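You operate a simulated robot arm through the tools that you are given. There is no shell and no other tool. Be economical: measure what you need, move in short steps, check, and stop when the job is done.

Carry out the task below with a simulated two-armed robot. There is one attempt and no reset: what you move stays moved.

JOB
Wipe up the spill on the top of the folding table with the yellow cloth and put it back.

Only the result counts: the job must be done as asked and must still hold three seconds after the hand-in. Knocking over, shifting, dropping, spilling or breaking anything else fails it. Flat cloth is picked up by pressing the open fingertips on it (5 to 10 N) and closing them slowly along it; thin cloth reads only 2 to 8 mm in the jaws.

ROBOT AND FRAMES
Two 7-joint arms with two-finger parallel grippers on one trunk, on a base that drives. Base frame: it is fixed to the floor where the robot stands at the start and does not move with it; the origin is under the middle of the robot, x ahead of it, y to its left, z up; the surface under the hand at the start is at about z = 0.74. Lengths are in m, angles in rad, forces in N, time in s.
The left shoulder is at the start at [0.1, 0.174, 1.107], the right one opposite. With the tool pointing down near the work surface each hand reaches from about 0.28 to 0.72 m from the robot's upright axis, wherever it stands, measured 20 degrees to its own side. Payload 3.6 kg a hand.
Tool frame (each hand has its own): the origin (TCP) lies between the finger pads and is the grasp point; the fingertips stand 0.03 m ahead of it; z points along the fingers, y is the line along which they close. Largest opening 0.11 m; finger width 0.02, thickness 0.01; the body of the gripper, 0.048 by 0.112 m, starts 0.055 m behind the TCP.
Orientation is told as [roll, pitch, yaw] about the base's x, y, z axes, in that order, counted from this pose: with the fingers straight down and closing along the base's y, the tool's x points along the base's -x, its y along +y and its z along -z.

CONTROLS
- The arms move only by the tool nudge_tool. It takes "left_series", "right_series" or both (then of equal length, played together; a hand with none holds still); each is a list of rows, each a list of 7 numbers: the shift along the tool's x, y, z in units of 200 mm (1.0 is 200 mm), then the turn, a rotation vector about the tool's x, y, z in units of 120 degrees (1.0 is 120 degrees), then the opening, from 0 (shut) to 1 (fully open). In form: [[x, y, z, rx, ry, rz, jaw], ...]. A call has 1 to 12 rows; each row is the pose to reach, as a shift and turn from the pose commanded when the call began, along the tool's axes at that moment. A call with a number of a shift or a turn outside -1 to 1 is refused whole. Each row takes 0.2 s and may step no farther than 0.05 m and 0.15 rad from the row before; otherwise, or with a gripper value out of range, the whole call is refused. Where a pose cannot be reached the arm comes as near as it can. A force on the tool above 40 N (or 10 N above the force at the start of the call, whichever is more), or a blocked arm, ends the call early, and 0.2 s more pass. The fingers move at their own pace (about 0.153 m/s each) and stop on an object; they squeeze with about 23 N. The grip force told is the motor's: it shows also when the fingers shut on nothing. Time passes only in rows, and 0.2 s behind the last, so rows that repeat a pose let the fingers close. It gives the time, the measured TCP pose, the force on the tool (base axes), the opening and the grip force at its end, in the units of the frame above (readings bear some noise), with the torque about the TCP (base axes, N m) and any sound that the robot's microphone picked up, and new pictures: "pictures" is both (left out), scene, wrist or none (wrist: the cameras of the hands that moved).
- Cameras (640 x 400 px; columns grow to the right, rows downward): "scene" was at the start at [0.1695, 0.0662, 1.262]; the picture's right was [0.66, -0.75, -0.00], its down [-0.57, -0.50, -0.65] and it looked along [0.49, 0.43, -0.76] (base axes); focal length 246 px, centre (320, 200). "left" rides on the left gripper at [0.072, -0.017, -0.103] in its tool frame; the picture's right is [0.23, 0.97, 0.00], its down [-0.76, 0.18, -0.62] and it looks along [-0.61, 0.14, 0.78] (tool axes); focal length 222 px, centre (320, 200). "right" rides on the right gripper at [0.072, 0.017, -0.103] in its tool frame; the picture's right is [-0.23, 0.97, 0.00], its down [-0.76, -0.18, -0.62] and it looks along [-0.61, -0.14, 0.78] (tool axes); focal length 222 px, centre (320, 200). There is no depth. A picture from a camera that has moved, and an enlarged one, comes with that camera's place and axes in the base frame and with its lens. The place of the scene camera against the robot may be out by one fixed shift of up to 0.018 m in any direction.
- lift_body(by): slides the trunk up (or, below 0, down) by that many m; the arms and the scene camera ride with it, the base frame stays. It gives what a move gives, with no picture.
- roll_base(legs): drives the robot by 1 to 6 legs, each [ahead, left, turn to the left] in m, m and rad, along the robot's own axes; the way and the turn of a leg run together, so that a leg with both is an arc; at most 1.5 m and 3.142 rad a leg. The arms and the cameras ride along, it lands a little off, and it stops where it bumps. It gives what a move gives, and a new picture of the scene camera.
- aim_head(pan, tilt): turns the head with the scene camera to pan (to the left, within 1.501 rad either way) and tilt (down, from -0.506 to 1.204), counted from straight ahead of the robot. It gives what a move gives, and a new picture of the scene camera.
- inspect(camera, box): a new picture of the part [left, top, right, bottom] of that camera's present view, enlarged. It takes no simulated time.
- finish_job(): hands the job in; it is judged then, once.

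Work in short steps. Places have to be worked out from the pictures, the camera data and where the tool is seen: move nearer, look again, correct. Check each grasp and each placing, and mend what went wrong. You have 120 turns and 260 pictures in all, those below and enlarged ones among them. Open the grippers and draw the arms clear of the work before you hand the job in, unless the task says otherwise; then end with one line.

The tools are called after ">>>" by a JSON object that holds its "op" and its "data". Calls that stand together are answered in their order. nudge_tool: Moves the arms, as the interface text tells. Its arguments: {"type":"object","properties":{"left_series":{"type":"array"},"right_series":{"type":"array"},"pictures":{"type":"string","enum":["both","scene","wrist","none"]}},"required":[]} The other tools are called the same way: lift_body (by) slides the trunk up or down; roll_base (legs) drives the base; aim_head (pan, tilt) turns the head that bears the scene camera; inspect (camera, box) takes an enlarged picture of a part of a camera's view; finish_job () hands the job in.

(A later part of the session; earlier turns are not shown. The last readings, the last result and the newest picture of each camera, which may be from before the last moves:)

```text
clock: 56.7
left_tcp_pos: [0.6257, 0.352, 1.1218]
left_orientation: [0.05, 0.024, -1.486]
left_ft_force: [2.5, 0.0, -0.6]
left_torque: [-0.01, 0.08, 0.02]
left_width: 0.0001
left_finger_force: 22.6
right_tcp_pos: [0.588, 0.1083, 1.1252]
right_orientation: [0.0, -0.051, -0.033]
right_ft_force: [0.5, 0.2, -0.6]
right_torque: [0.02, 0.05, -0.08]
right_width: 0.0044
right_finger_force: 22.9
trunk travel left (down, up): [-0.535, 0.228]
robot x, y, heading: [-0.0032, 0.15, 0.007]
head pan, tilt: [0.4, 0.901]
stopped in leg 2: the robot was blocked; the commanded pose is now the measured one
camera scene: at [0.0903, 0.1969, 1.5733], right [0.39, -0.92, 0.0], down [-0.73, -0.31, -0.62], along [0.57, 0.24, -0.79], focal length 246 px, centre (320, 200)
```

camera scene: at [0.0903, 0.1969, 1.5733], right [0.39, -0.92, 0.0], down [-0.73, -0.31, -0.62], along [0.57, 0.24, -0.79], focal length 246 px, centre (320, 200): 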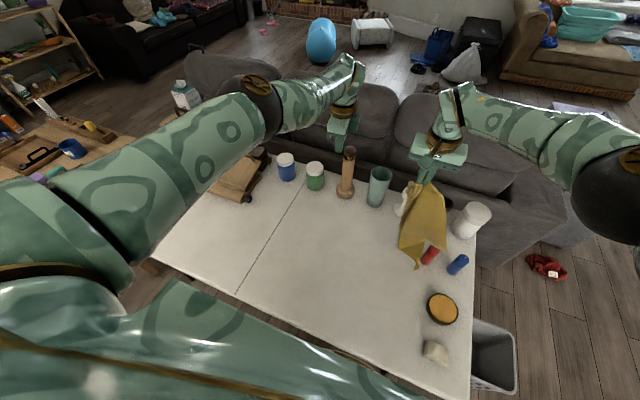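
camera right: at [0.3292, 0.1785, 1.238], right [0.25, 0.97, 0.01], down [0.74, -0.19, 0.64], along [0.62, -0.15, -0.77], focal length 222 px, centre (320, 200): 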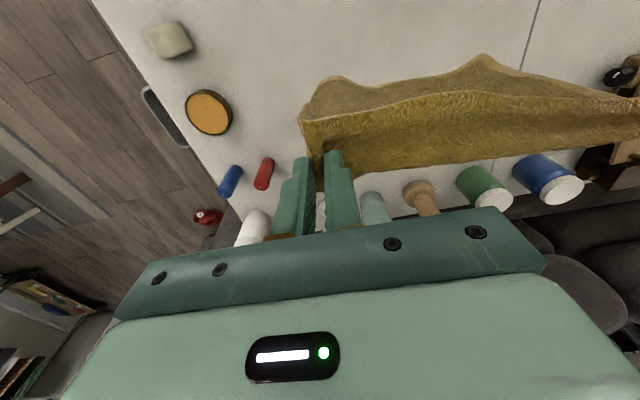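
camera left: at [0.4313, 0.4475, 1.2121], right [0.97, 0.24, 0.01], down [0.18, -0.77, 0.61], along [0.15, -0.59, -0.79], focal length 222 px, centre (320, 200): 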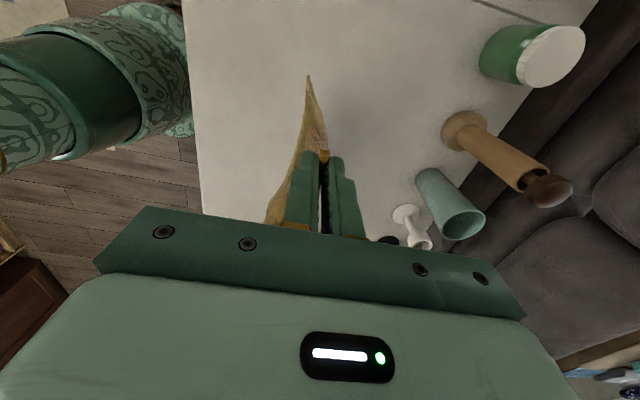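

The left pinch slipped as the robot was stopped. I'll look closely before anything else.

>>> {"op": "inspect", "data": {"camera": "scene", "box": [260, 130, 500, 290]}}

>>> {"op": "inspect", "data": {"camera": "left", "box": [0, 0, 640, 400]}}

>>> {"op": "inspect", "data": {"camera": "right", "box": [0, 0, 640, 400]}}

```text
2.50 times, centred on (380, 210) of scene
camera zoom: at [0.0903, 0.1969, 1.5733], right [0.39, -0.92, 0.0], down [-0.73, -0.31, -0.62], along [0.57, 0.24, -0.79], focal length 614 px, centre (170, 175)
```

zoom: 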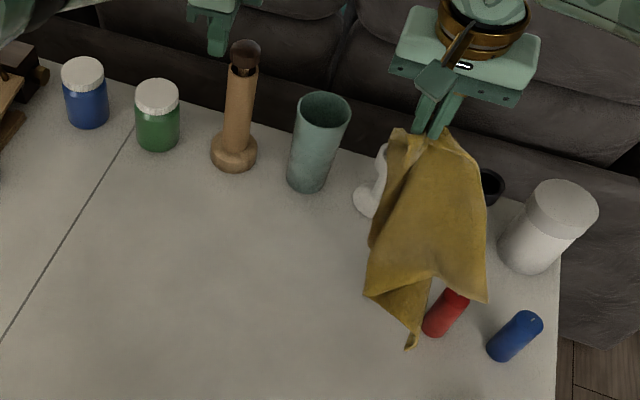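

```text
1.00 times, centred on (320, 200) of left (not enlarged: the box is as wide or as high as the picture)
camera zoom: at [0.5976, 0.4181, 1.2244], right [0.95, 0.31, 0.05], down [0.21, -0.76, 0.61], along [0.23, -0.57, -0.79], focal length 222 px, centre (320, 200)
```

zoom: 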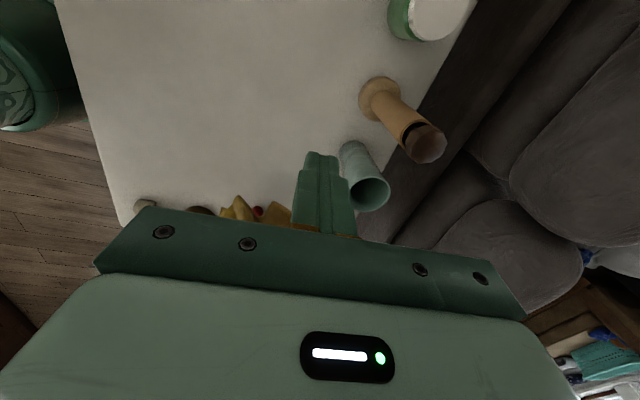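

```text
1.00 times, centred on (320, 200) of right (not enlarged: the box is as wide or as high as the picture)
camera zoom: at [0.5102, 0.1276, 1.2263], right [0.26, 0.97, 0.01], down [0.72, -0.2, 0.66], along [0.64, -0.16, -0.75], focal length 222 px, centre (320, 200)
```

zoom: 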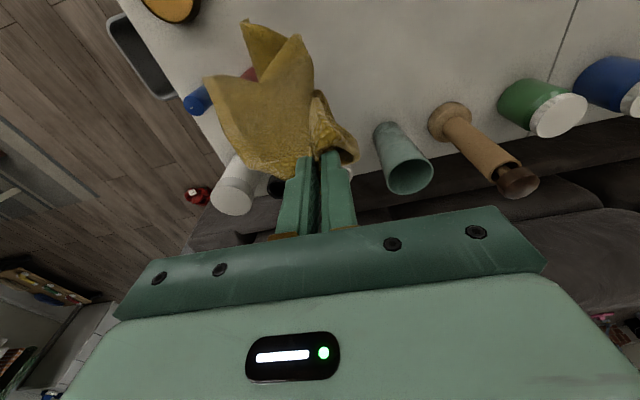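

Nothing has been knocked over, and the cloth hangs from the right hand alone by its near-right corner. I'll raise the trunk straight up to clear the red cylinder, then drive left so the cloth's lowest tip is over its own place.

>>> {"op": "lift_body", "data": {"by": 0.1}}

>>> {"op": "roll_base", "data": {"legs": [[-0.04, 0, 0], [0, 0.15, 0]]}}

```text
clock: 58.0
left_tcp_pos: [0.6124, 0.3454, 1.2263]
left_orientation: [0.049, 0.019, -1.503]
left_ft_force: [0.6, -0.3, 0.3]
left_torque: [0.0, -0.01, -0.02]
left_width: 0.0
left_finger_force: 23.1
right_tcp_pos: [0.5781, 0.1084, 1.2283]
right_orientation: [0.002, -0.053, -0.034]
right_ft_force: [-0.1, -0.3, -0.8]
right_torque: [0.0, -0.02, -0.04]
right_width: 0.0044
right_finger_force: 22.7
trunk travel left (down, up): [-0.635, 0.128]
robot x, y, heading: [-0.0101, 0.1518, 0.004]
head pan, tilt: [0.4, 0.901]
```

```text
clock: 59.9
left_tcp_pos: [0.5748, 0.4921, 1.2263]
left_orientation: [0.05, 0.02, -1.503]
left_ft_force: [0.0, -0.5, 0.1]
left_torque: [0.02, 0.03, -0.05]
left_width: 0.0001
left_finger_force: 23.5
right_tcp_pos: [0.5403, 0.2546, 1.2275]
right_orientation: [-0.002, -0.053, -0.036]
right_ft_force: [-0.1, 0.6, -0.5]
right_torque: [-0.01, 0.02, -0.05]
right_width: 0.0046
right_finger_force: 23.2
trunk travel left (down, up): [-0.635, 0.128]
robot x, y, heading: [-0.0502, 0.3019, 0.004]
head pan, tilt: [0.4, 0.901]
camera scene: at [0.0332, 0.3446, 1.6742], right [0.39, -0.92, 0.0], down [-0.72, -0.31, -0.62], along [0.57, 0.24, -0.78], focal length 246 px, centre (320, 200)
```

scene: 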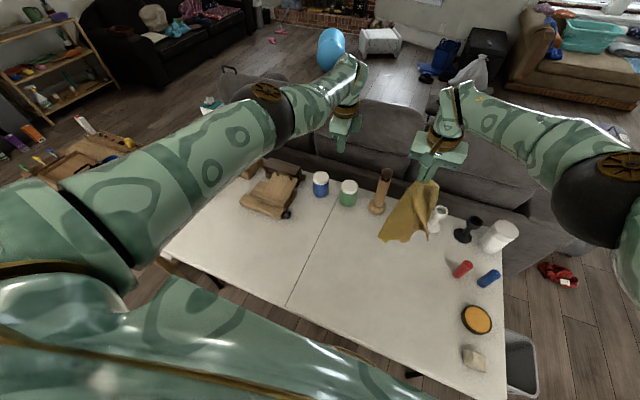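

All objects are still standing. I'll move slightly further forward and left so that laying it along the diagonal stays clear of the disc.

>>> {"op": "roll_base", "data": {"legs": [[0.035, 0.075, 0]]}}

>>> {"op": "lift_body", "data": {"by": -0.1}}

>>> {"op": "inspect", "data": {"camera": "scene", "box": [260, 130, 560, 330]}}

```text
clock: 60.9
left_tcp_pos: [0.6099, 0.5656, 1.2253]
left_orientation: [0.051, 0.018, -1.504]
left_ft_force: [0.3, 0.0, 0.4]
left_torque: [-0.02, 0.0, -0.02]
left_width: 0.0001
left_finger_force: 22.8
right_tcp_pos: [0.5756, 0.3288, 1.2284]
right_orientation: [0.002, -0.055, -0.034]
right_ft_force: [0.1, -0.9, -1.6]
right_torque: [-0.04, -0.02, -0.05]
right_width: 0.0044
right_finger_force: 22.7
trunk travel left (down, up): [-0.635, 0.128]
robot x, y, heading: [-0.013, 0.3747, 0.001]
head pan, tilt: [0.4, 0.901]
camera scene: at [0.0672, 0.4181, 1.6743], right [0.39, -0.92, 0.0], down [-0.72, -0.31, -0.62], along [0.57, 0.24, -0.78], focal length 246 px, centre (320, 200)
```

scene: 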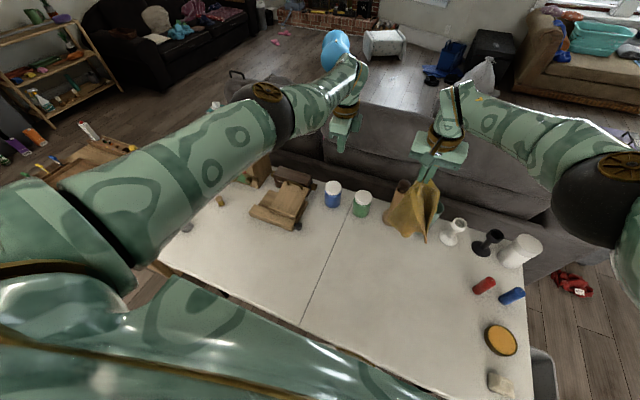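

```text
clock: 62.3
left_tcp_pos: [0.6103, 0.5681, 1.122]
left_orientation: [0.042, 0.021, -1.501]
left_ft_force: [-0.2, -0.5, -0.5]
left_torque: [0.0, 0.02, -0.01]
left_width: 0.0
left_finger_force: 23.1
right_tcp_pos: [0.5746, 0.3289, 1.1287]
right_orientation: [0.0, -0.055, -0.034]
right_ft_force: [0.0, 0.4, -0.5]
right_torque: [0.02, -0.02, 0.01]
right_width: 0.0044
right_finger_force: 23.1
trunk travel left (down, up): [-0.535, 0.228]
robot x, y, heading: [-0.0078, 0.3748, 0.008]
head pan, tilt: [0.4, 0.901]
```

```text
2.00 times, centred on (410, 230) of scene
camera zoom: at [0.0738, 0.4195, 1.5741], right [0.39, -0.92, 0.0], down [-0.72, -0.31, -0.62], along [0.57, 0.24, -0.78], focal length 491 px, centre (140, 140)
```

zoom: 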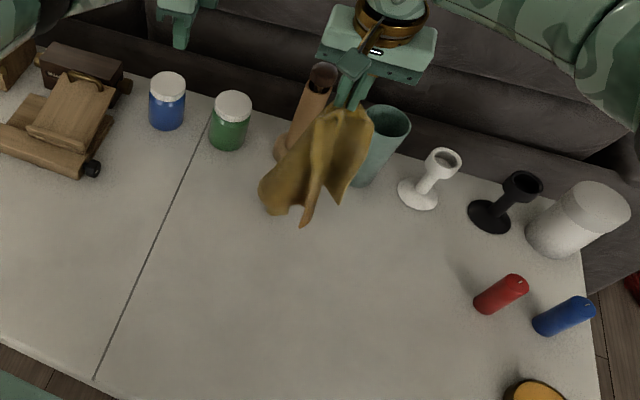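

The cloth's tip is just above the table at about (0.58, 0.33). Now I'm laying it by sweeping the right hand diagonally back and down, first half of the arc.

>>> {"op": "nudge_tool", "data": {"right_series": [[0, 0, 0.1, 0, 0, 0, 0], [0, 0, 0.1, 0, 0, 0, 0], [0.166, -0.166, 0.115, 0, 0, 0, 0], [0.33, -0.33, 0.16, 0, 0, 0, 0], [0.487, -0.487, 0.237, 0, 0, 0, 0], [0.636, -0.636, 0.341, 0, 0, 0, 0], [0.775, -0.775, 0.47, 0, 0, 0, 0], [0.9, -0.9, 0.627, 0, 0, 0, 0]], "pictures": "scene"}}

```text
clock: 64.1
left_tcp_pos: [0.612, 0.567, 1.1217]
left_orientation: [0.041, 0.022, -1.501]
left_ft_force: [-0.3, 0.1, 1.1]
left_torque: [0.0, 0.02, -0.02]
left_width: 0.0001
left_finger_force: 22.8
right_tcp_pos: [0.3987, 0.1569, 0.9952]
right_orientation: [0.001, -0.058, -0.037]
right_ft_force: [0.6, -0.1, -1.2]
right_torque: [0.01, 0.02, -0.03]
right_width: 0.0045
right_finger_force: 23.1
trunk travel left (down, up): [-0.535, 0.228]
robot x, y, heading: [-0.0104, 0.3744, 0.003]
head pan, tilt: [0.4, 0.901]
camera scene: at [0.0737, 0.4177, 1.574], right [0.39, -0.92, 0.0], down [-0.72, -0.31, -0.62], along [0.57, 0.24, -0.78], focal length 246 px, centre (320, 200)
```

scene: 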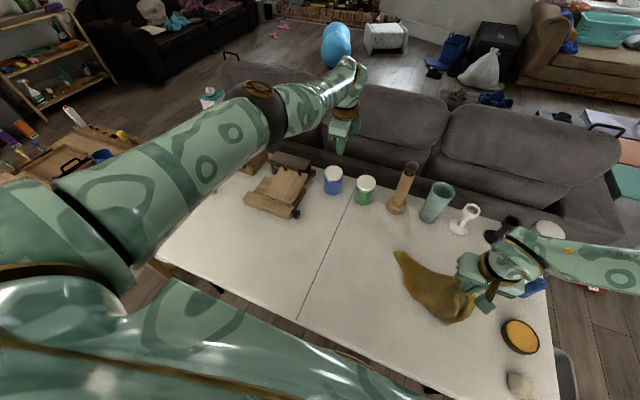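

The tip is holding its place. Second half of the arc.

>>> {"op": "nudge_tool", "data": {"right_series": [[0.11, -0.11, 0.18, 0, 0, 0, 0], [0.205, -0.205, 0.375, 0, 0, 0, 0], [0.28, -0.28, 0.57, 0, 0, 0, 0], [0.34, -0.34, 0.77, 0, 0, 0, 0], [0.38, -0.38, 0.97, 0, 0, 0, 0]], "pictures": "both"}}

>>> {"op": "inspect", "data": {"camera": "scene", "box": [300, 180, 580, 400]}}

```text
clock: 65.3
left_tcp_pos: [0.6112, 0.5669, 1.1215]
left_orientation: [0.041, 0.018, -1.502]
left_ft_force: [0.1, 0.1, -0.2]
left_torque: [-0.02, -0.02, -0.01]
left_width: 0.0
left_finger_force: 23.1
right_tcp_pos: [0.3285, 0.0819, 0.7942]
right_orientation: [0.001, -0.055, -0.038]
right_ft_force: [0.4, 0.2, 0.8]
right_torque: [0.02, -0.02, -0.03]
right_width: 0.0044
right_finger_force: 22.6
trunk travel left (down, up): [-0.535, 0.228]
robot x, y, heading: [-0.0118, 0.3744, 0.002]
head pan, tilt: [0.4, 0.901]
camera scene: at [0.0741, 0.4194, 1.5739], right [0.39, -0.92, 0.0], down [-0.72, -0.31, -0.62], along [0.57, 0.24, -0.78], focal length 246 px, centre (320, 200)
camera right: at [0.2508, 0.1007, 0.8952], right [0.26, 0.97, 0.01], down [0.72, -0.2, 0.66], along [0.64, -0.16, -0.75], focal length 222 px, centre (320, 200)
```

scene: 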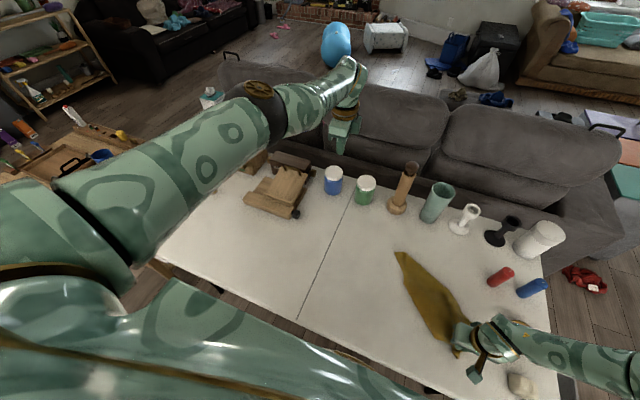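
right: 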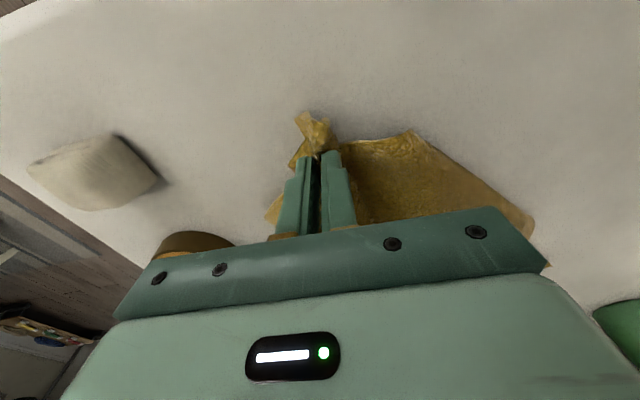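

```text
1.82 times, centred on (440, 290) of scene
camera zoom: at [0.0741, 0.4194, 1.5739], right [0.39, -0.92, 0.0], down [-0.72, -0.31, -0.62], along [0.57, 0.24, -0.78], focal length 446 px, centre (102, 36)
```

zoom: 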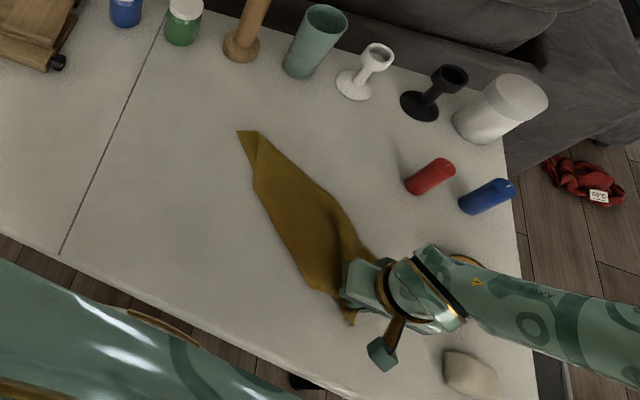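

The cloth lies along its diagonal with its wings folded in. I'll lower, release, lift the right hand clear, and look from above.

>>> {"op": "nudge_tool", "data": {"right_series": [[0, 0, 0.06, 0, 0, 0, 0], [0, 0, 0.06, 0, 0, 0, 0.15], [0, 0, 0.06, 0, 0, 0, 0.3], [0, 0, -0.1, 0, 0, 0, 0.3], [0, 0, -0.3, 0, 0, 0, 0.3], [0.0, -0.2, -0.5, 0, 0, 0, 0.4], [0.0, -0.4, -0.6, 0, 0, 0, 0.4], [0.0, -0.6, -0.7, 0, 0, 0, 0.4]], "pictures": "none"}}

>>> {"op": "inspect", "data": {"camera": "scene", "box": [340, 200, 560, 380]}}

```text
refused: row 6 steps farther than a row can; nothing moved
```

```text
2.22 times, centred on (450, 290) of scene
camera zoom: at [0.0741, 0.4194, 1.5739], right [0.39, -0.92, 0.0], down [-0.72, -0.31, -0.62], along [0.57, 0.24, -0.78], focal length 546 px, centre (31, 0)
```

zoom: 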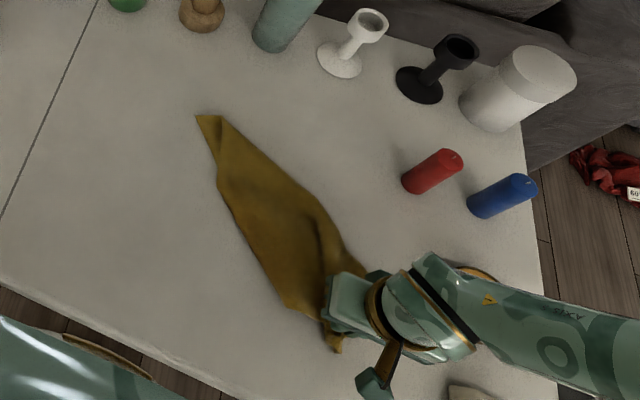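

One row was too long, so I'm resending it with smaller steps.

>>> {"op": "nudge_tool", "data": {"right_series": [[0, 0, 0.06, 0, 0, 0, 0], [0, 0, 0.06, 0, 0, 0, 0.15], [0, 0, 0.06, 0, 0, 0, 0.3], [0, 0, -0.1, 0, 0, 0, 0.3], [0, 0, -0.3, 0, 0, 0, 0.3], [0.0, -0.15, -0.45, 0, 0, 0, 0.4], [0.0, -0.3, -0.6, 0, 0, 0, 0.4], [0.0, -0.5, -0.7, 0, 0, 0, 0.4], [0.0, -0.7, -0.8, 0, 0, 0, 0.4]], "pictures": "none"}}

>>> {"op": "inspect", "data": {"camera": "scene", "box": [340, 200, 560, 380]}}

```text
clock: 67.3
left_tcp_pos: [0.6092, 0.566, 1.1216]
left_orientation: [0.044, 0.02, -1.502]
left_ft_force: [-0.4, -0.3, 0.0]
left_torque: [-0.02, -0.01, 0.0]
left_width: 0.0
left_finger_force: 22.8
right_tcp_pos: [0.3128, -0.0572, 0.9573]
right_orientation: [0.002, -0.055, -0.034]
right_ft_force: [1.2, 0.0, 0.2]
right_torque: [0.01, 0.02, 0.0]
right_width: 0.0438
right_finger_force: 0.1
trunk travel left (down, up): [-0.535, 0.228]
robot x, y, heading: [-0.0101, 0.3692, 0.001]
head pan, tilt: [0.4, 0.901]
```

```text
2.22 times, centred on (450, 290) of scene
camera zoom: at [0.0728, 0.4181, 1.574], right [0.39, -0.92, 0.0], down [-0.72, -0.31, -0.62], along [0.57, 0.24, -0.78], focal length 546 px, centre (31, 0)
```

zoom: 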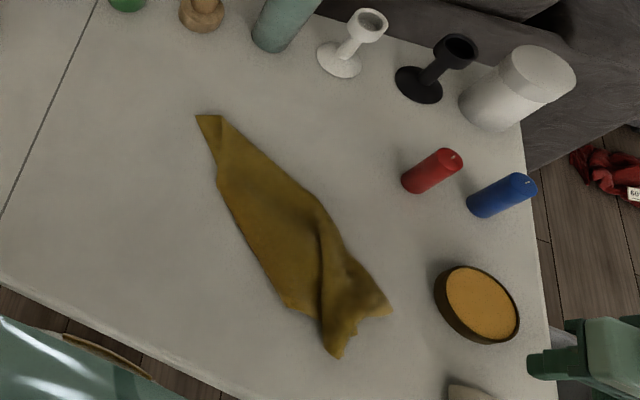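

Released cleanly and nothing else moved. I'll put the right wrist camera over the cloth to find its free corners.

>>> {"op": "nudge_tool", "data": {"right_series": [[0.0, 0.15, -0.1, 0, 0, 0, 0.4], [0.0, 0.3, -0.2, 0, 0, 0, 0.4], [0.0, 0.5, -0.3, 0, 0, 0, 0.4], [0.0, 0.7, -0.3, 0, 0, 0, 0.4], [0.0, 0.9, -0.3, 0, 0, 0, 0.4]], "pictures": "wrist"}}

```text
clock: 68.5
left_tcp_pos: [0.6115, 0.5671, 1.1212]
left_orientation: [0.042, 0.019, -1.502]
left_ft_force: [-0.2, -0.3, -0.5]
left_torque: [0.01, -0.01, 0.02]
left_width: 0.0
left_finger_force: 23.0
right_tcp_pos: [0.3165, 0.1263, 1.0138]
right_orientation: [0.001, -0.057, -0.038]
right_ft_force: [-0.3, 0.0, -0.4]
right_torque: [-0.03, 0.04, 0.02]
right_width: 0.0438
right_finger_force: 0.0
trunk travel left (down, up): [-0.535, 0.228]
robot x, y, heading: [-0.0156, 0.3725, 0.008]
head pan, tilt: [0.4, 0.901]
camera right: at [0.2388, 0.145, 1.1158], right [0.26, 0.96, 0.01], down [0.72, -0.2, 0.66], along [0.64, -0.17, -0.75], focal length 222 px, centre (320, 200)
```

right: 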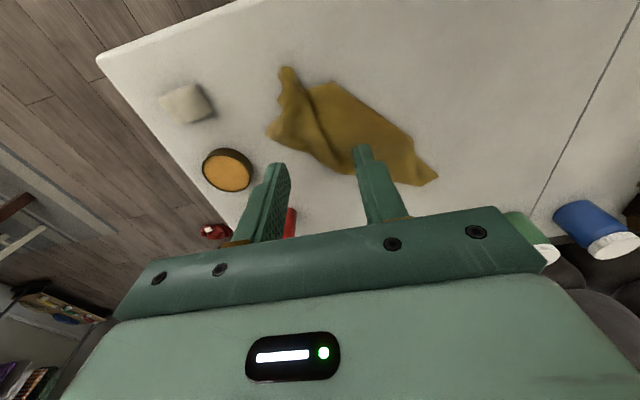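

>>> {"op": "inspect", "data": {"camera": "right", "box": [240, 40, 460, 200]}}

>>> {"op": "inspect", "data": {"camera": "scene", "box": [390, 230, 490, 330]}}

```text
2.50 times, centred on (350, 120) of right
camera zoom: at [0.2388, 0.145, 1.1158], right [0.26, 0.96, 0.01], down [0.72, -0.2, 0.66], along [0.64, -0.17, -0.75], focal length 555 px, centre (245, 400)
```

zoom: 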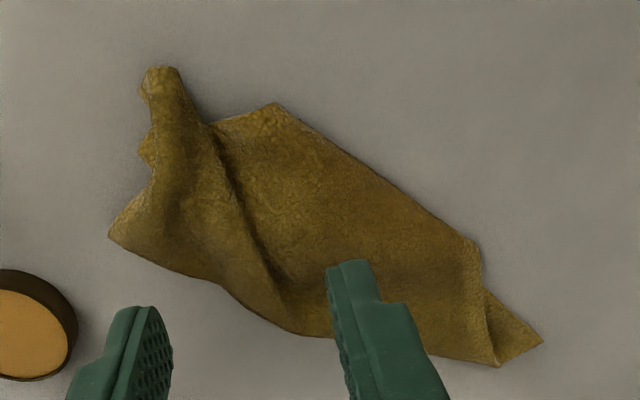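

```text
4.00 times, centred on (440, 280) of scene
camera zoom: at [0.0746, 0.4202, 1.5739], right [0.39, -0.92, 0.0], down [-0.72, -0.31, -0.62], along [0.57, 0.24, -0.78], focal length 982 px, centre (-160, -120)
```

zoom: 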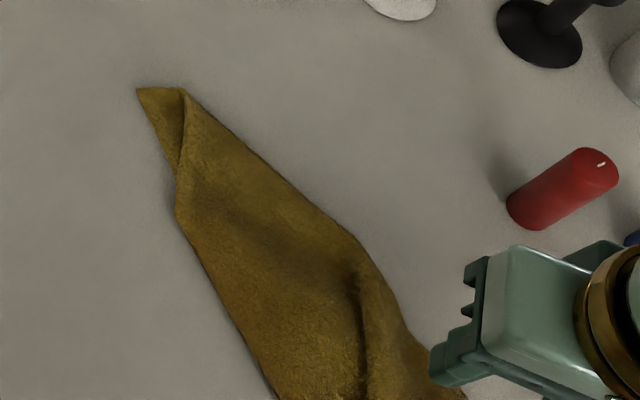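

The layers are hard to read from here. I'll bring the right wrist camera closer over the cloth.

>>> {"op": "nudge_tool", "data": {"right_series": [[-0.15, 0.1, 0.15, 0, 0, 0, 0.4], [-0.25, 0.2, 0.3, 0, 0, 0, 0.4], [-0.25, 0.3, 0.45, 0, 0, 0, 0.4]], "pictures": "wrist"}}

>>> {"op": "inspect", "data": {"camera": "right", "box": [120, 0, 480, 220]}}

```text
clock: 69.3
left_tcp_pos: [0.6112, 0.5665, 1.1214]
left_orientation: [0.041, 0.017, -1.502]
left_ft_force: [-0.2, 0.0, 0.2]
left_torque: [-0.01, -0.02, 0.01]
left_width: 0.0
left_finger_force: 23.1
right_tcp_pos: [0.3738, 0.1792, 0.9274]
right_orientation: [-0.001, -0.056, -0.037]
right_ft_force: [0.3, -0.2, -0.7]
right_torque: [0.0, 0.0, 0.03]
right_width: 0.044
right_finger_force: 0.0
trunk travel left (down, up): [-0.535, 0.228]
robot x, y, heading: [-0.0134, 0.373, 0.002]
head pan, tilt: [0.4, 0.901]
camera right: at [0.2956, 0.1989, 1.0278], right [0.26, 0.96, 0.01], down [0.72, -0.2, 0.66], along [0.64, -0.16, -0.75], focal length 222 px, centre (320, 200)
```

right: 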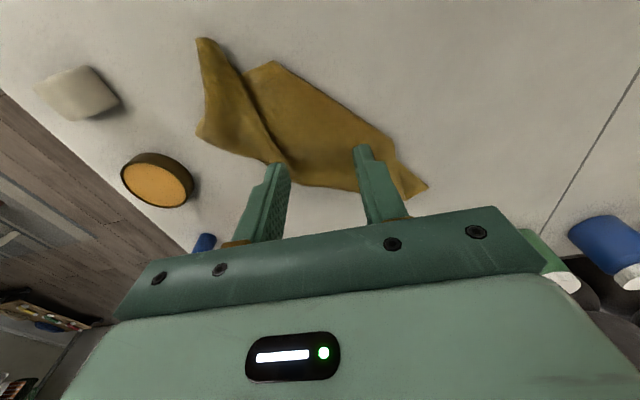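

```text
1.78 times, centred on (300, 110) of right
camera zoom: at [0.2956, 0.1989, 1.0278], right [0.26, 0.96, 0.01], down [0.72, -0.2, 0.66], along [0.64, -0.16, -0.75], focal length 395 px, centre (356, 360)
```

zoom: 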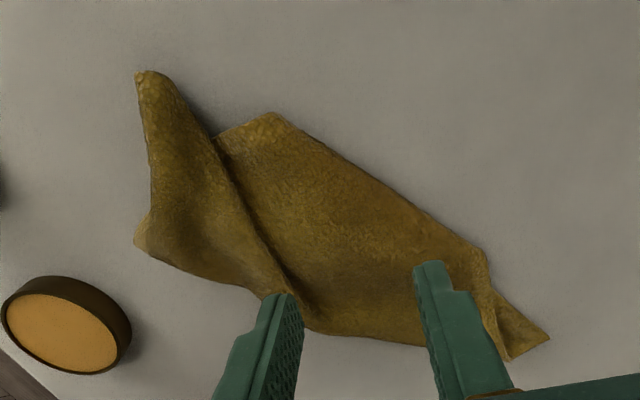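

Now I can read it: the near-left corner B lies free on top at about (0.33, 0.14), and A, the near-right corner, is the curled end at (0.29, 0.08). Pulling B toward +y should unfold that wing, so I'm bringing the right hand over B.

>>> {"op": "nudge_tool", "data": {"right_series": [[0.04, -0.07, 0.17, 0, 0, 0, 0.3], [0.08, -0.14, 0.34, 0, 0, 0, 0.3], [0.12, -0.21, 0.5, 0, 0, 0, 0.3], [0.17, -0.21, 0.62, 0, 0, 0, 0.3]], "pictures": "wrist"}}

```text
clock: 70.3
left_tcp_pos: [0.6108, 0.5671, 1.1224]
left_orientation: [0.044, 0.019, -1.501]
left_ft_force: [-0.2, 0.0, -0.1]
left_torque: [0.02, 0.02, 0.0]
left_width: 0.0
left_finger_force: 22.6
right_tcp_pos: [0.3451, 0.1383, 0.8024]
right_orientation: [-0.001, -0.056, -0.036]
right_ft_force: [0.2, -0.2, 0.2]
right_torque: [0.0, -0.02, 0.0]
right_width: 0.0331
right_finger_force: 0.2
trunk travel left (down, up): [-0.535, 0.228]
robot x, y, heading: [-0.0087, 0.3756, 0.006]
head pan, tilt: [0.4, 0.901]
camera right: at [0.2671, 0.1585, 0.903], right [0.26, 0.97, 0.01], down [0.72, -0.2, 0.66], along [0.64, -0.16, -0.75], focal length 222 px, centre (320, 200)
```

right: 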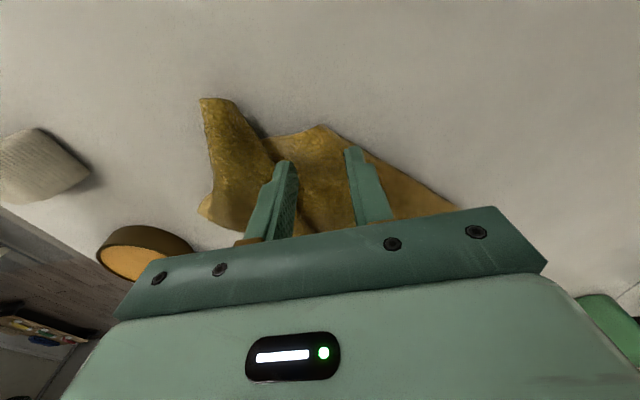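

B is at (0.335, 0.143), just ahead between the fingers. I'm lowering onto it in small steps.

>>> {"op": "nudge_tool", "data": {"right_series": [[-0.04, -0.02, 0.06, 0, 0, 0, 0.3], [-0.04, -0.02, 0.11, 0, 0, 0, 0.3], [-0.04, -0.02, 0.135, 0, 0, 0, 0.3]], "pictures": "wrist"}}

```text
clock: 71.1
left_tcp_pos: [0.6098, 0.5672, 1.1213]
left_orientation: [0.041, 0.02, -1.503]
left_ft_force: [0.2, -0.1, -0.2]
left_torque: [-0.01, 0.02, 0.0]
left_width: 0.0001
left_finger_force: 22.8
right_tcp_pos: [0.3542, 0.135, 0.7768]
right_orientation: [0.0, -0.056, -0.035]
right_ft_force: [0.5, -0.2, 3.8]
right_torque: [0.05, -0.02, 0.03]
right_width: 0.0329
right_finger_force: 0.1
trunk travel left (down, up): [-0.535, 0.228]
robot x, y, heading: [-0.011, 0.3721, 0.004]
head pan, tilt: [0.4, 0.901]
camera right: at [0.2776, 0.1548, 0.8771], right [0.26, 0.97, 0.01], down [0.72, -0.2, 0.66], along [0.64, -0.16, -0.75], focal length 222 px, centre (320, 200)
```

right: 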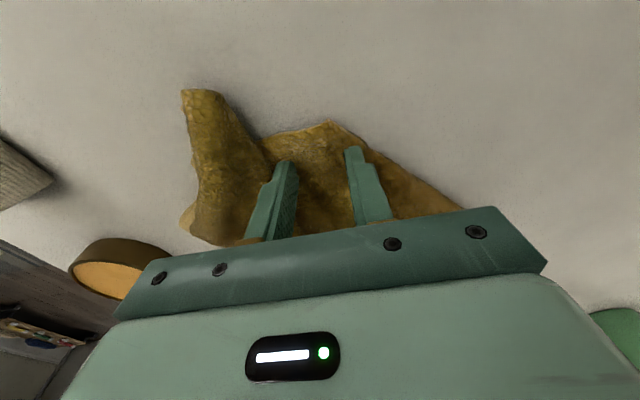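

Contact at 4 N. I'll press a little more and close slowly.

>>> {"op": "nudge_tool", "data": {"right_series": [[0, 0, 0.01, 0, 0, 0, 0.3], [0, 0, 0.013, 0, 0, 0, 0.26], [0, 0, 0.013, 0, 0, 0, 0.22], [0, 0, 0.013, 0, 0, 0, 0.18], [0, 0, 0.013, 0, 0, 0, 0.14], [0, 0, 0.013, 0, 0, 0, 0.1], [0, 0, 0.013, 0, 0, 0, 0.06], [0, 0, 0.013, 0, 0, 0, 0.02], [0, 0, 0.013, 0, 0, 0, 0], [0, 0, 0.013, 0, 0, 0, 0]], "pictures": "wrist"}}

```text
clock: 73.3
left_tcp_pos: [0.6108, 0.5683, 1.1215]
left_orientation: [0.044, 0.019, -1.503]
left_ft_force: [0.0, 0.1, 0.1]
left_torque: [0.04, 0.0, 0.02]
left_width: 0.0
left_finger_force: 23.3
right_tcp_pos: [0.3559, 0.137, 0.7741]
right_orientation: [0.0, -0.057, -0.035]
right_ft_force: [0.6, 4.8, 19.3]
right_torque: [0.25, 0.05, -0.01]
right_width: 0.006
right_finger_force: 22.5
trunk travel left (down, up): [-0.535, 0.228]
robot x, y, heading: [-0.012, 0.3744, 0.008]
head pan, tilt: [0.4, 0.901]
camera right: at [0.2776, 0.1557, 0.8751], right [0.26, 0.97, 0.01], down [0.72, -0.2, 0.67], along [0.64, -0.16, -0.75], focal length 222 px, centre (320, 200)
```

right: 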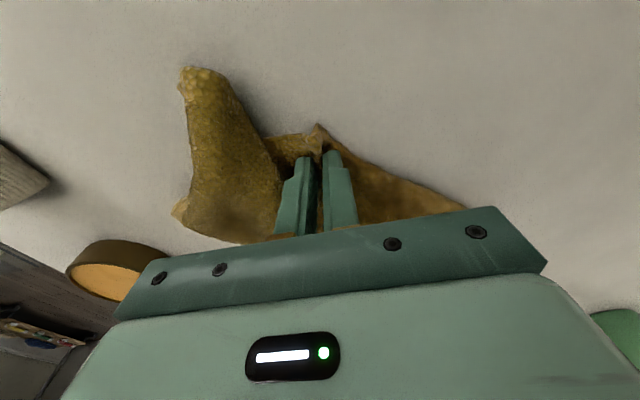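

B is pinched. I'm dragging it low toward +y and slightly back to unfold the left wing.

>>> {"op": "nudge_tool", "data": {"right_series": [[0, 0.05, -0.06, 0, 0, 0, 0], [0.04, 0.2, -0.08, 0, 0, 0, 0], [0.08, 0.35, -0.08, 0, 0, 0, 0], [0.13, 0.5, -0.08, 0, 0, 0, 0], [0.18, 0.65, -0.08, 0, 0, 0, 0], [0.23, 0.8, -0.08, 0, 0, 0, 0], [0.28, 0.9, -0.07, 0, 0, 0, 0]], "pictures": "both"}}

>>> {"op": "inspect", "data": {"camera": "scene", "box": [340, 200, 560, 380]}}

```text
clock: 74.9
left_tcp_pos: [0.6108, 0.5678, 1.1222]
left_orientation: [0.043, 0.019, -1.504]
left_ft_force: [0.3, 1.2, 0.0]
left_torque: [0.01, 0.03, 0.01]
left_width: 0.0
left_finger_force: 22.8
right_tcp_pos: [0.3038, 0.3171, 0.7841]
right_orientation: [-0.001, -0.056, -0.035]
right_ft_force: [0.0, -0.1, 0.0]
right_torque: [-0.05, -0.04, 0.01]
right_width: 0.0054
right_finger_force: 23.2
trunk travel left (down, up): [-0.535, 0.228]
robot x, y, heading: [-0.0112, 0.3759, 0.007]
head pan, tilt: [0.4, 0.901]
camera scene: at [0.0736, 0.4198, 1.574], right [0.39, -0.92, 0.0], down [-0.72, -0.31, -0.62], along [0.57, 0.24, -0.78], focal length 246 px, centre (320, 200)
camera right: at [0.2274, 0.3371, 0.8852], right [0.26, 0.97, 0.01], down [0.72, -0.2, 0.66], along [0.64, -0.17, -0.75], focal length 222 px, centre (320, 200)
```

scene: 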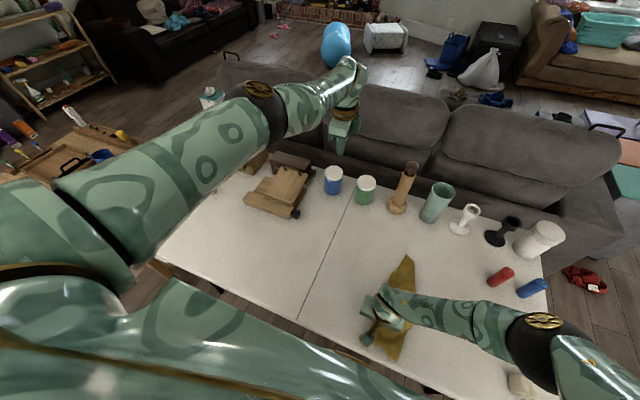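
right: 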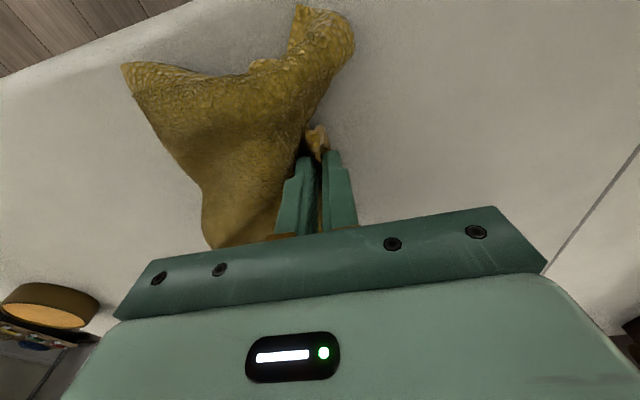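

```text
2.22 times, centred on (450, 290) of scene
camera zoom: at [0.0736, 0.4198, 1.574], right [0.39, -0.92, 0.0], down [-0.72, -0.31, -0.62], along [0.57, 0.24, -0.78], focal length 546 px, centre (31, 0)
```

zoom: 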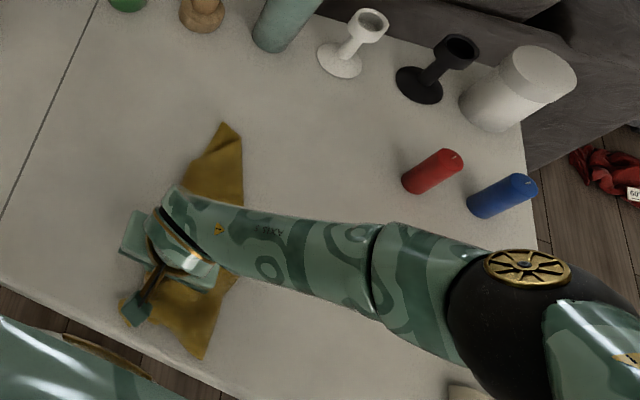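

The whole cloth followed instead of unfolding. New idea: hang it from this corner, then lower it until its side corners rest on the table, and pick one up with the left hand. Lifting now.

>>> {"op": "nudge_tool", "data": {"right_series": [[-0.12, -0.05, -0.15, 0, 0, 0, 0], [-0.24, -0.1, -0.3, 0, 0, 0, 0], [-0.36, -0.15, -0.45, 0, 0, 0, 0], [-0.48, -0.2, -0.6, 0, 0, 0, 0], [-0.6, -0.25, -0.75, 0, 0, 0, 0], [-0.65, -0.3, -0.9, 0, 0, 0, 0], [-0.65, -0.35, -1.0, 0, 0, 0, 0]], "pictures": "none"}}

>>> {"op": "nudge_tool", "data": {"right_series": [[0, 0, -0.2, 0, 0, 0, 0], [0, 0, -0.4, 0, 0, 0, 0], [0, 0, -0.6, 0, 0, 0, 0], [0, 0, -0.75, 0, 0, 0, 0]], "pictures": "both"}}

>>> {"op": "inspect", "data": {"camera": "scene", "box": [340, 130, 560, 330]}}

```text
clock: 76.5
left_tcp_pos: [0.6102, 0.567, 1.1223]
left_orientation: [0.041, 0.021, -1.503]
left_ft_force: [0.2, 0.0, -0.7]
left_torque: [-0.03, 0.02, 0.02]
left_width: 0.0002
left_finger_force: 22.6
right_tcp_pos: [0.4215, 0.2435, 0.9911]
right_orientation: [0.0, -0.055, -0.035]
right_ft_force: [-0.2, 0.3, -1.0]
right_torque: [0.0, 0.01, 0.0]
right_width: 0.0056
right_finger_force: 22.9
trunk travel left (down, up): [-0.535, 0.228]
robot x, y, heading: [-0.0088, 0.3763, 0.01]
head pan, tilt: [0.4, 0.901]
```

```text
clock: 77.5
left_tcp_pos: [0.6097, 0.567, 1.1222]
left_orientation: [0.043, 0.022, -1.502]
left_ft_force: [0.5, -0.1, 0.5]
left_torque: [0.01, -0.01, 0.04]
left_width: 0.0002
left_finger_force: 23.3
right_tcp_pos: [0.4127, 0.2413, 1.1391]
right_orientation: [-0.001, -0.055, -0.034]
right_ft_force: [0.2, 0.4, -0.3]
right_torque: [0.03, -0.01, 0.01]
right_width: 0.0054
right_finger_force: 22.8
trunk travel left (down, up): [-0.535, 0.228]
robot x, y, heading: [-0.0097, 0.3719, 0.008]
head pan, tilt: [0.4, 0.901]
camera scene: at [0.0734, 0.4192, 1.574], right [0.39, -0.92, 0.0], down [-0.72, -0.31, -0.62], along [0.57, 0.24, -0.78], focal length 246 px, centre (320, 200)
camera right: at [0.3346, 0.261, 1.2406], right [0.26, 0.97, 0.01], down [0.72, -0.2, 0.66], along [0.64, -0.16, -0.75], focal length 222 px, centre (320, 200)
```

scene: 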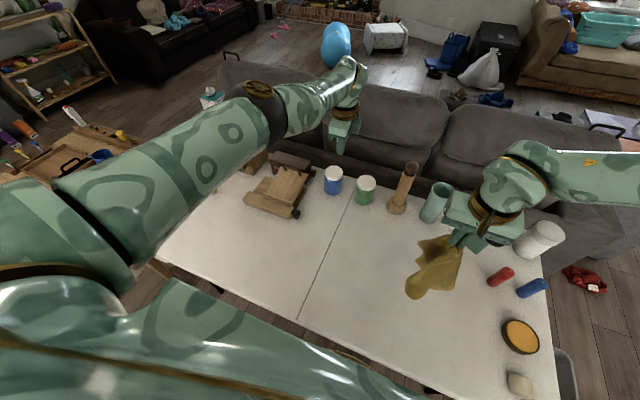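
right: 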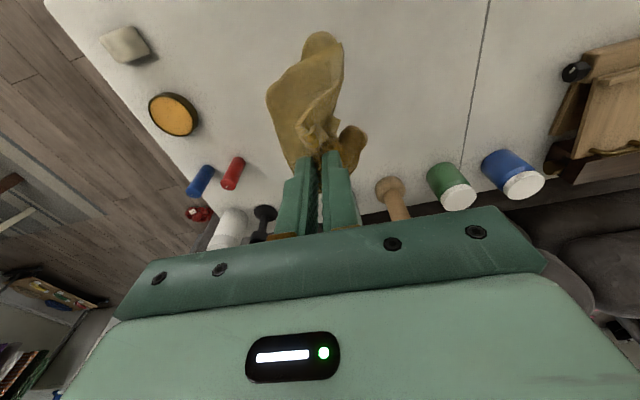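

```text
2.00 times, centred on (450, 230) of scene
camera zoom: at [0.0734, 0.4192, 1.574], right [0.39, -0.92, 0.0], down [-0.72, -0.31, -0.62], along [0.57, 0.24, -0.78], focal length 491 px, centre (60, 140)
```

zoom: 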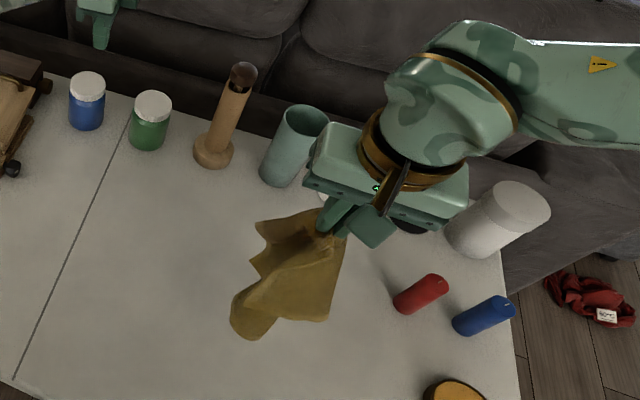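

The pinch seems to hold two layers. I'll lay it down again with a straight pull toward the robot, release, and look for true corners.

>>> {"op": "nudge_tool", "data": {"right_series": [[-0.15, 0.0, 0, 0, 0, 0, 0], [-0.3, 0.0, 0, 0, 0, 0, 0], [-0.45, 0.0, 0.05, 0, 0, 0, 0], [-0.6, 0.0, 0.15, 0, 0, 0, 0], [-0.7, 0.0, 0.3, 0, 0, 0, 0], [-0.7, 0, 0.45, 0, 0, 0, 0], [-0.58, 0, 0.6, 0, 0, 0, 0], [-0.42, 0, 0.75, 0, 0, 0, 0], [-0.24, 0, 0.88, 0, 0, 0, 0], [-0.02, 0, 0.96, 0, 0, 0, 0]], "pictures": "scene"}}

```text
clock: 79.7
left_tcp_pos: [0.6108, 0.5651, 1.1214]
left_orientation: [0.044, 0.021, -1.502]
left_ft_force: [0.4, -0.2, 0.7]
left_torque: [-0.02, 0.0, -0.02]
left_width: 0.0004
left_finger_force: 23.1
right_tcp_pos: [0.4268, 0.2448, 0.9508]
right_orientation: [0.0, -0.056, -0.036]
right_ft_force: [-0.9, 0.7, -0.1]
right_torque: [0.01, -0.01, -0.03]
right_width: 0.0054
right_finger_force: 22.9
trunk travel left (down, up): [-0.535, 0.228]
robot x, y, heading: [-0.0131, 0.374, 0.006]
head pan, tilt: [0.4, 0.901]
camera scene: at [0.0732, 0.419, 1.574], right [0.39, -0.92, 0.0], down [-0.72, -0.31, -0.62], along [0.57, 0.24, -0.78], focal length 246 px, centre (320, 200)
```

scene: 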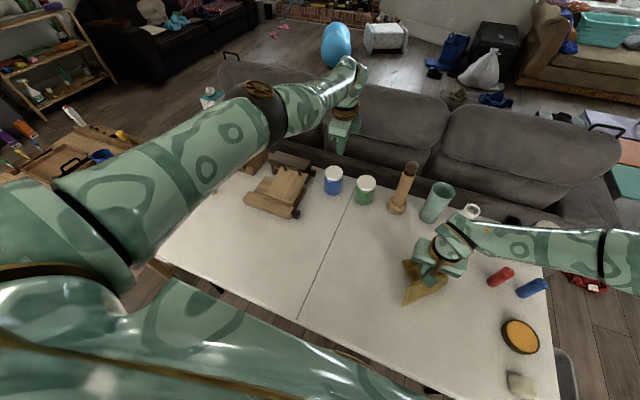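

Continuing the pull down to the table, then releasing.

>>> {"op": "nudge_tool", "data": {"right_series": [[0.12, 0, 0.17, 0, 0, 0, 0], [0.24, 0, 0.36, 0, 0, 0, 0], [0.33, 0, 0.56, 0, 0, 0, 0], [0.39, 0, 0.74, 0, 0, 0, 0], [0.42, 0, 0.84, 0, 0, 0, 0], [0.42, 0, 0.85, 0, 0, 0, 0.2], [0.42, 0, 0.85, 0, 0, 0, 0.35], [0.42, 0, 0.7, 0, 0, 0, 0.35], [0.42, 0, 0.5, 0, 0, 0, 0.35], [0.42, -0.1, 0.3, 0, 0, 0, 0.35], [0.42, -0.3, 0.2, 0, 0, 0, 0.35], [0.42, -0.5, 0.1, 0, 0, 0, 0.35]], "pictures": "none"}}

>>> {"op": "nudge_tool", "data": {"right_series": [[0, -0.15, -0.1, 0, 0, 0, 0.35], [0, -0.3, -0.2, 0, 0, 0, 0.35], [0, -0.5, -0.3, 0, 0, 0, 0.35]], "pictures": "scene"}}

>>> {"op": "inspect", "data": {"camera": "scene", "box": [360, 220, 500, 350]}}

```text
clock: 82.3
left_tcp_pos: [0.6098, 0.5665, 1.1232]
left_orientation: [0.044, 0.022, -1.502]
left_ft_force: [-0.4, 0.7, -0.1]
left_torque: [0.01, 0.02, -0.02]
left_width: 0.0
left_finger_force: 23.0
right_tcp_pos: [0.3407, 0.1451, 0.9257]
right_orientation: [0.001, -0.057, -0.034]
right_ft_force: [0.3, -0.4, 0.1]
right_torque: [-0.02, -0.01, 0.01]
right_width: 0.0385
right_finger_force: 0.1
trunk travel left (down, up): [-0.535, 0.228]
robot x, y, heading: [-0.0095, 0.3731, 0.006]
head pan, tilt: [0.4, 0.901]
```

```text
clock: 83.1
left_tcp_pos: [0.6093, 0.566, 1.1209]
left_orientation: [0.044, 0.021, -1.504]
left_ft_force: [-0.5, 0.1, 0.7]
left_torque: [0.04, -0.03, 0.0]
left_width: 0.0001
left_finger_force: 23.4
right_tcp_pos: [0.3353, 0.045, 0.9857]
right_orientation: [0.002, -0.056, -0.035]
right_ft_force: [-0.5, -0.7, -0.3]
right_torque: [0.08, -0.01, 0.02]
right_width: 0.0384
right_finger_force: 0.1
trunk travel left (down, up): [-0.535, 0.228]
robot x, y, heading: [-0.0127, 0.3728, -0.002]
head pan, tilt: [0.4, 0.901]
camera scene: at [0.0729, 0.4179, 1.574], right [0.39, -0.92, 0.0], down [-0.72, -0.31, -0.62], along [0.57, 0.24, -0.78], focal length 246 px, centre (320, 200)
```

scene: 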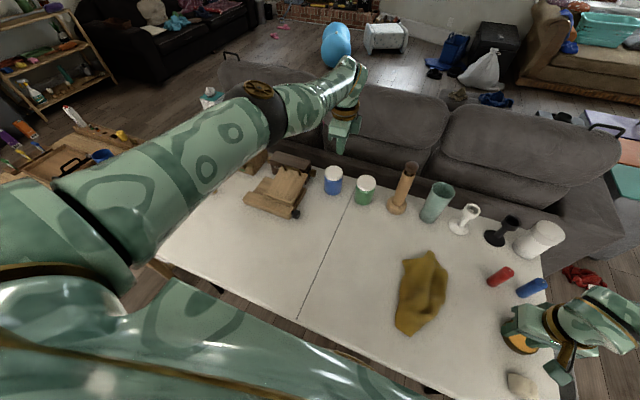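

```text
3.08 times, centred on (430, 285) of scene
camera zoom: at [0.0729, 0.4179, 1.574], right [0.39, -0.92, 0.0], down [-0.72, -0.31, -0.62], along [0.57, 0.24, -0.78], focal length 756 px, centre (-18, -62)
```

zoom: 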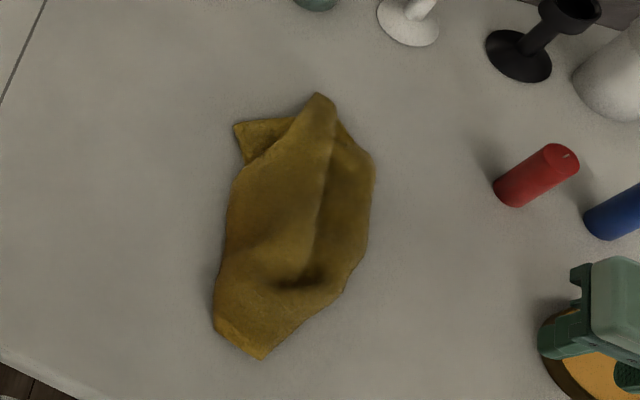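

A true single-layer corner is exposed at about (0.54, 0.28). I'm bringing the right hand above it to refine.

>>> {"op": "nudge_tool", "data": {"right_series": [[-0.1, 0.2, 0, 0, 0, 0, 0.25], [-0.25, 0.35, 0, 0, 0, 0, 0.25], [-0.4, 0.5, 0.0, 0, 0, 0, 0.25], [-0.55, 0.65, 0.05, 0, 0, 0, 0.25], [-0.7, 0.8, 0.15, 0, 0, 0, 0.25], [-0.8, 0.95, 0.3, 0, 0, 0, 0.25], [-0.87, 1.0, 0.45, 0, 0, 0, 0.25]], "pictures": "wrist"}}

>>> {"op": "inspect", "data": {"camera": "right", "box": [160, 0, 480, 200]}}

```text
clock: 84.7
left_tcp_pos: [0.6115, 0.5698, 1.1208]
left_orientation: [0.041, 0.02, -1.501]
left_ft_force: [-1.0, 0.6, 0.6]
left_torque: [-0.03, 0.05, 0.03]
left_width: 0.0
left_finger_force: 23.2
right_tcp_pos: [0.5208, 0.2424, 0.9043]
right_orientation: [0.0, -0.056, -0.034]
right_ft_force: [0.6, 0.4, 0.5]
right_torque: [-0.04, -0.04, -0.02]
right_width: 0.0279
right_finger_force: 0.1
trunk travel left (down, up): [-0.535, 0.228]
robot x, y, heading: [-0.0093, 0.3721, 0.0]
head pan, tilt: [0.4, 0.901]
camera right: at [0.4432, 0.2626, 1.0059], right [0.26, 0.97, 0.01], down [0.72, -0.2, 0.66], along [0.64, -0.16, -0.75], focal length 222 px, centre (320, 200)
```

right: 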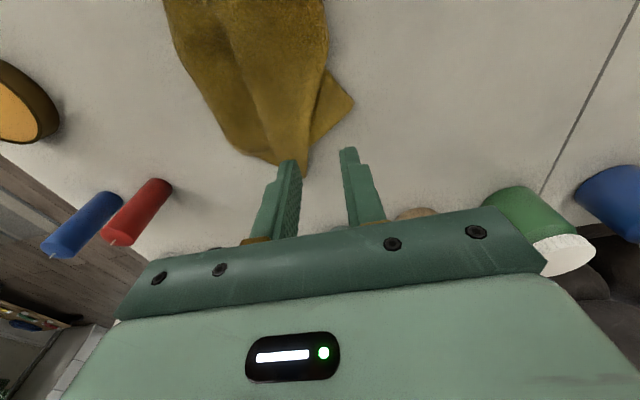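

```text
2.00 times, centred on (320, 100) of right
camera zoom: at [0.4432, 0.2626, 1.0059], right [0.26, 0.97, 0.01], down [0.72, -0.2, 0.66], along [0.64, -0.16, -0.75], focal length 444 px, centre (320, 400)
```

zoom: 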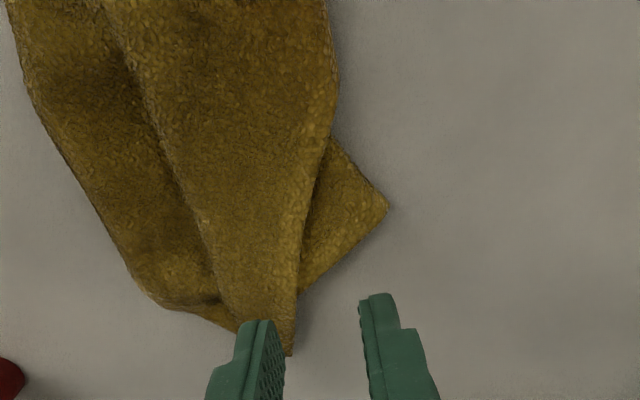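

The exposed triangle centres on (0.536, 0.255). I'm lowering onto it.

>>> {"op": "nudge_tool", "data": {"right_series": [[-0.04, 0.073, 0.15, 0, 0, 0, 0.24], [-0.04, 0.073, 0.35, 0, 0, 0, 0.24], [-0.04, 0.073, 0.55, 0, 0, 0, 0.24], [-0.04, 0.073, 0.62, 0, 0, 0, 0.24]], "pictures": "wrist"}}

>>> {"op": "inspect", "data": {"camera": "right", "box": [200, 40, 440, 200]}}

```text
clock: 85.7
left_tcp_pos: [0.6103, 0.568, 1.1208]
left_orientation: [0.042, 0.019, -1.504]
left_ft_force: [0.6, 0.0, 0.1]
left_torque: [0.0, 0.0, 0.02]
left_width: 0.0
left_finger_force: 23.2
right_tcp_pos: [0.4957, 0.2506, 0.8718]
right_orientation: [0.0, -0.055, -0.039]
right_ft_force: [-0.1, 0.0, 0.2]
right_torque: [0.01, 0.0, 0.0]
right_width: 0.0266
right_finger_force: 0.0
right hand out of reach, approached as far as the arm can: row 1, 2, 3, 4
trunk travel left (down, up): [-0.535, 0.228]
robot x, y, heading: [-0.0146, 0.3759, 0.005]
head pan, tilt: [0.4, 0.901]
camera right: at [0.4175, 0.2696, 0.9726], right [0.26, 0.97, 0.01], down [0.72, -0.2, 0.66], along [0.64, -0.16, -0.75], focal length 222 px, centre (320, 200)
```

right: 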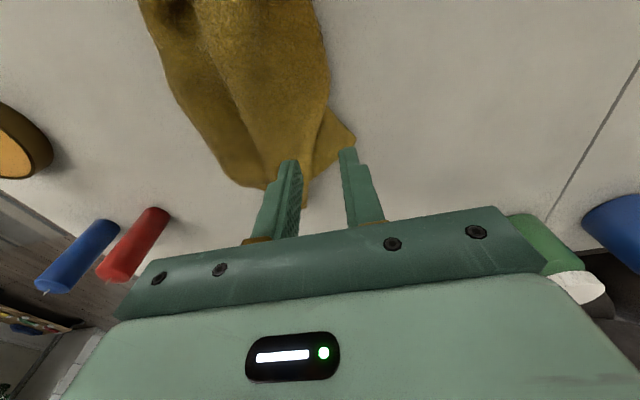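

```text
2.50 times, centred on (320, 120) of right
camera zoom: at [0.4175, 0.2696, 0.9726], right [0.26, 0.97, 0.01], down [0.72, -0.2, 0.66], along [0.64, -0.16, -0.75], focal length 555 px, centre (320, 400)
```

zoom: 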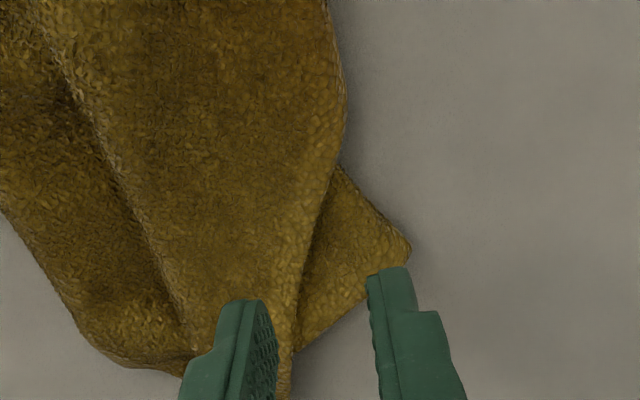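

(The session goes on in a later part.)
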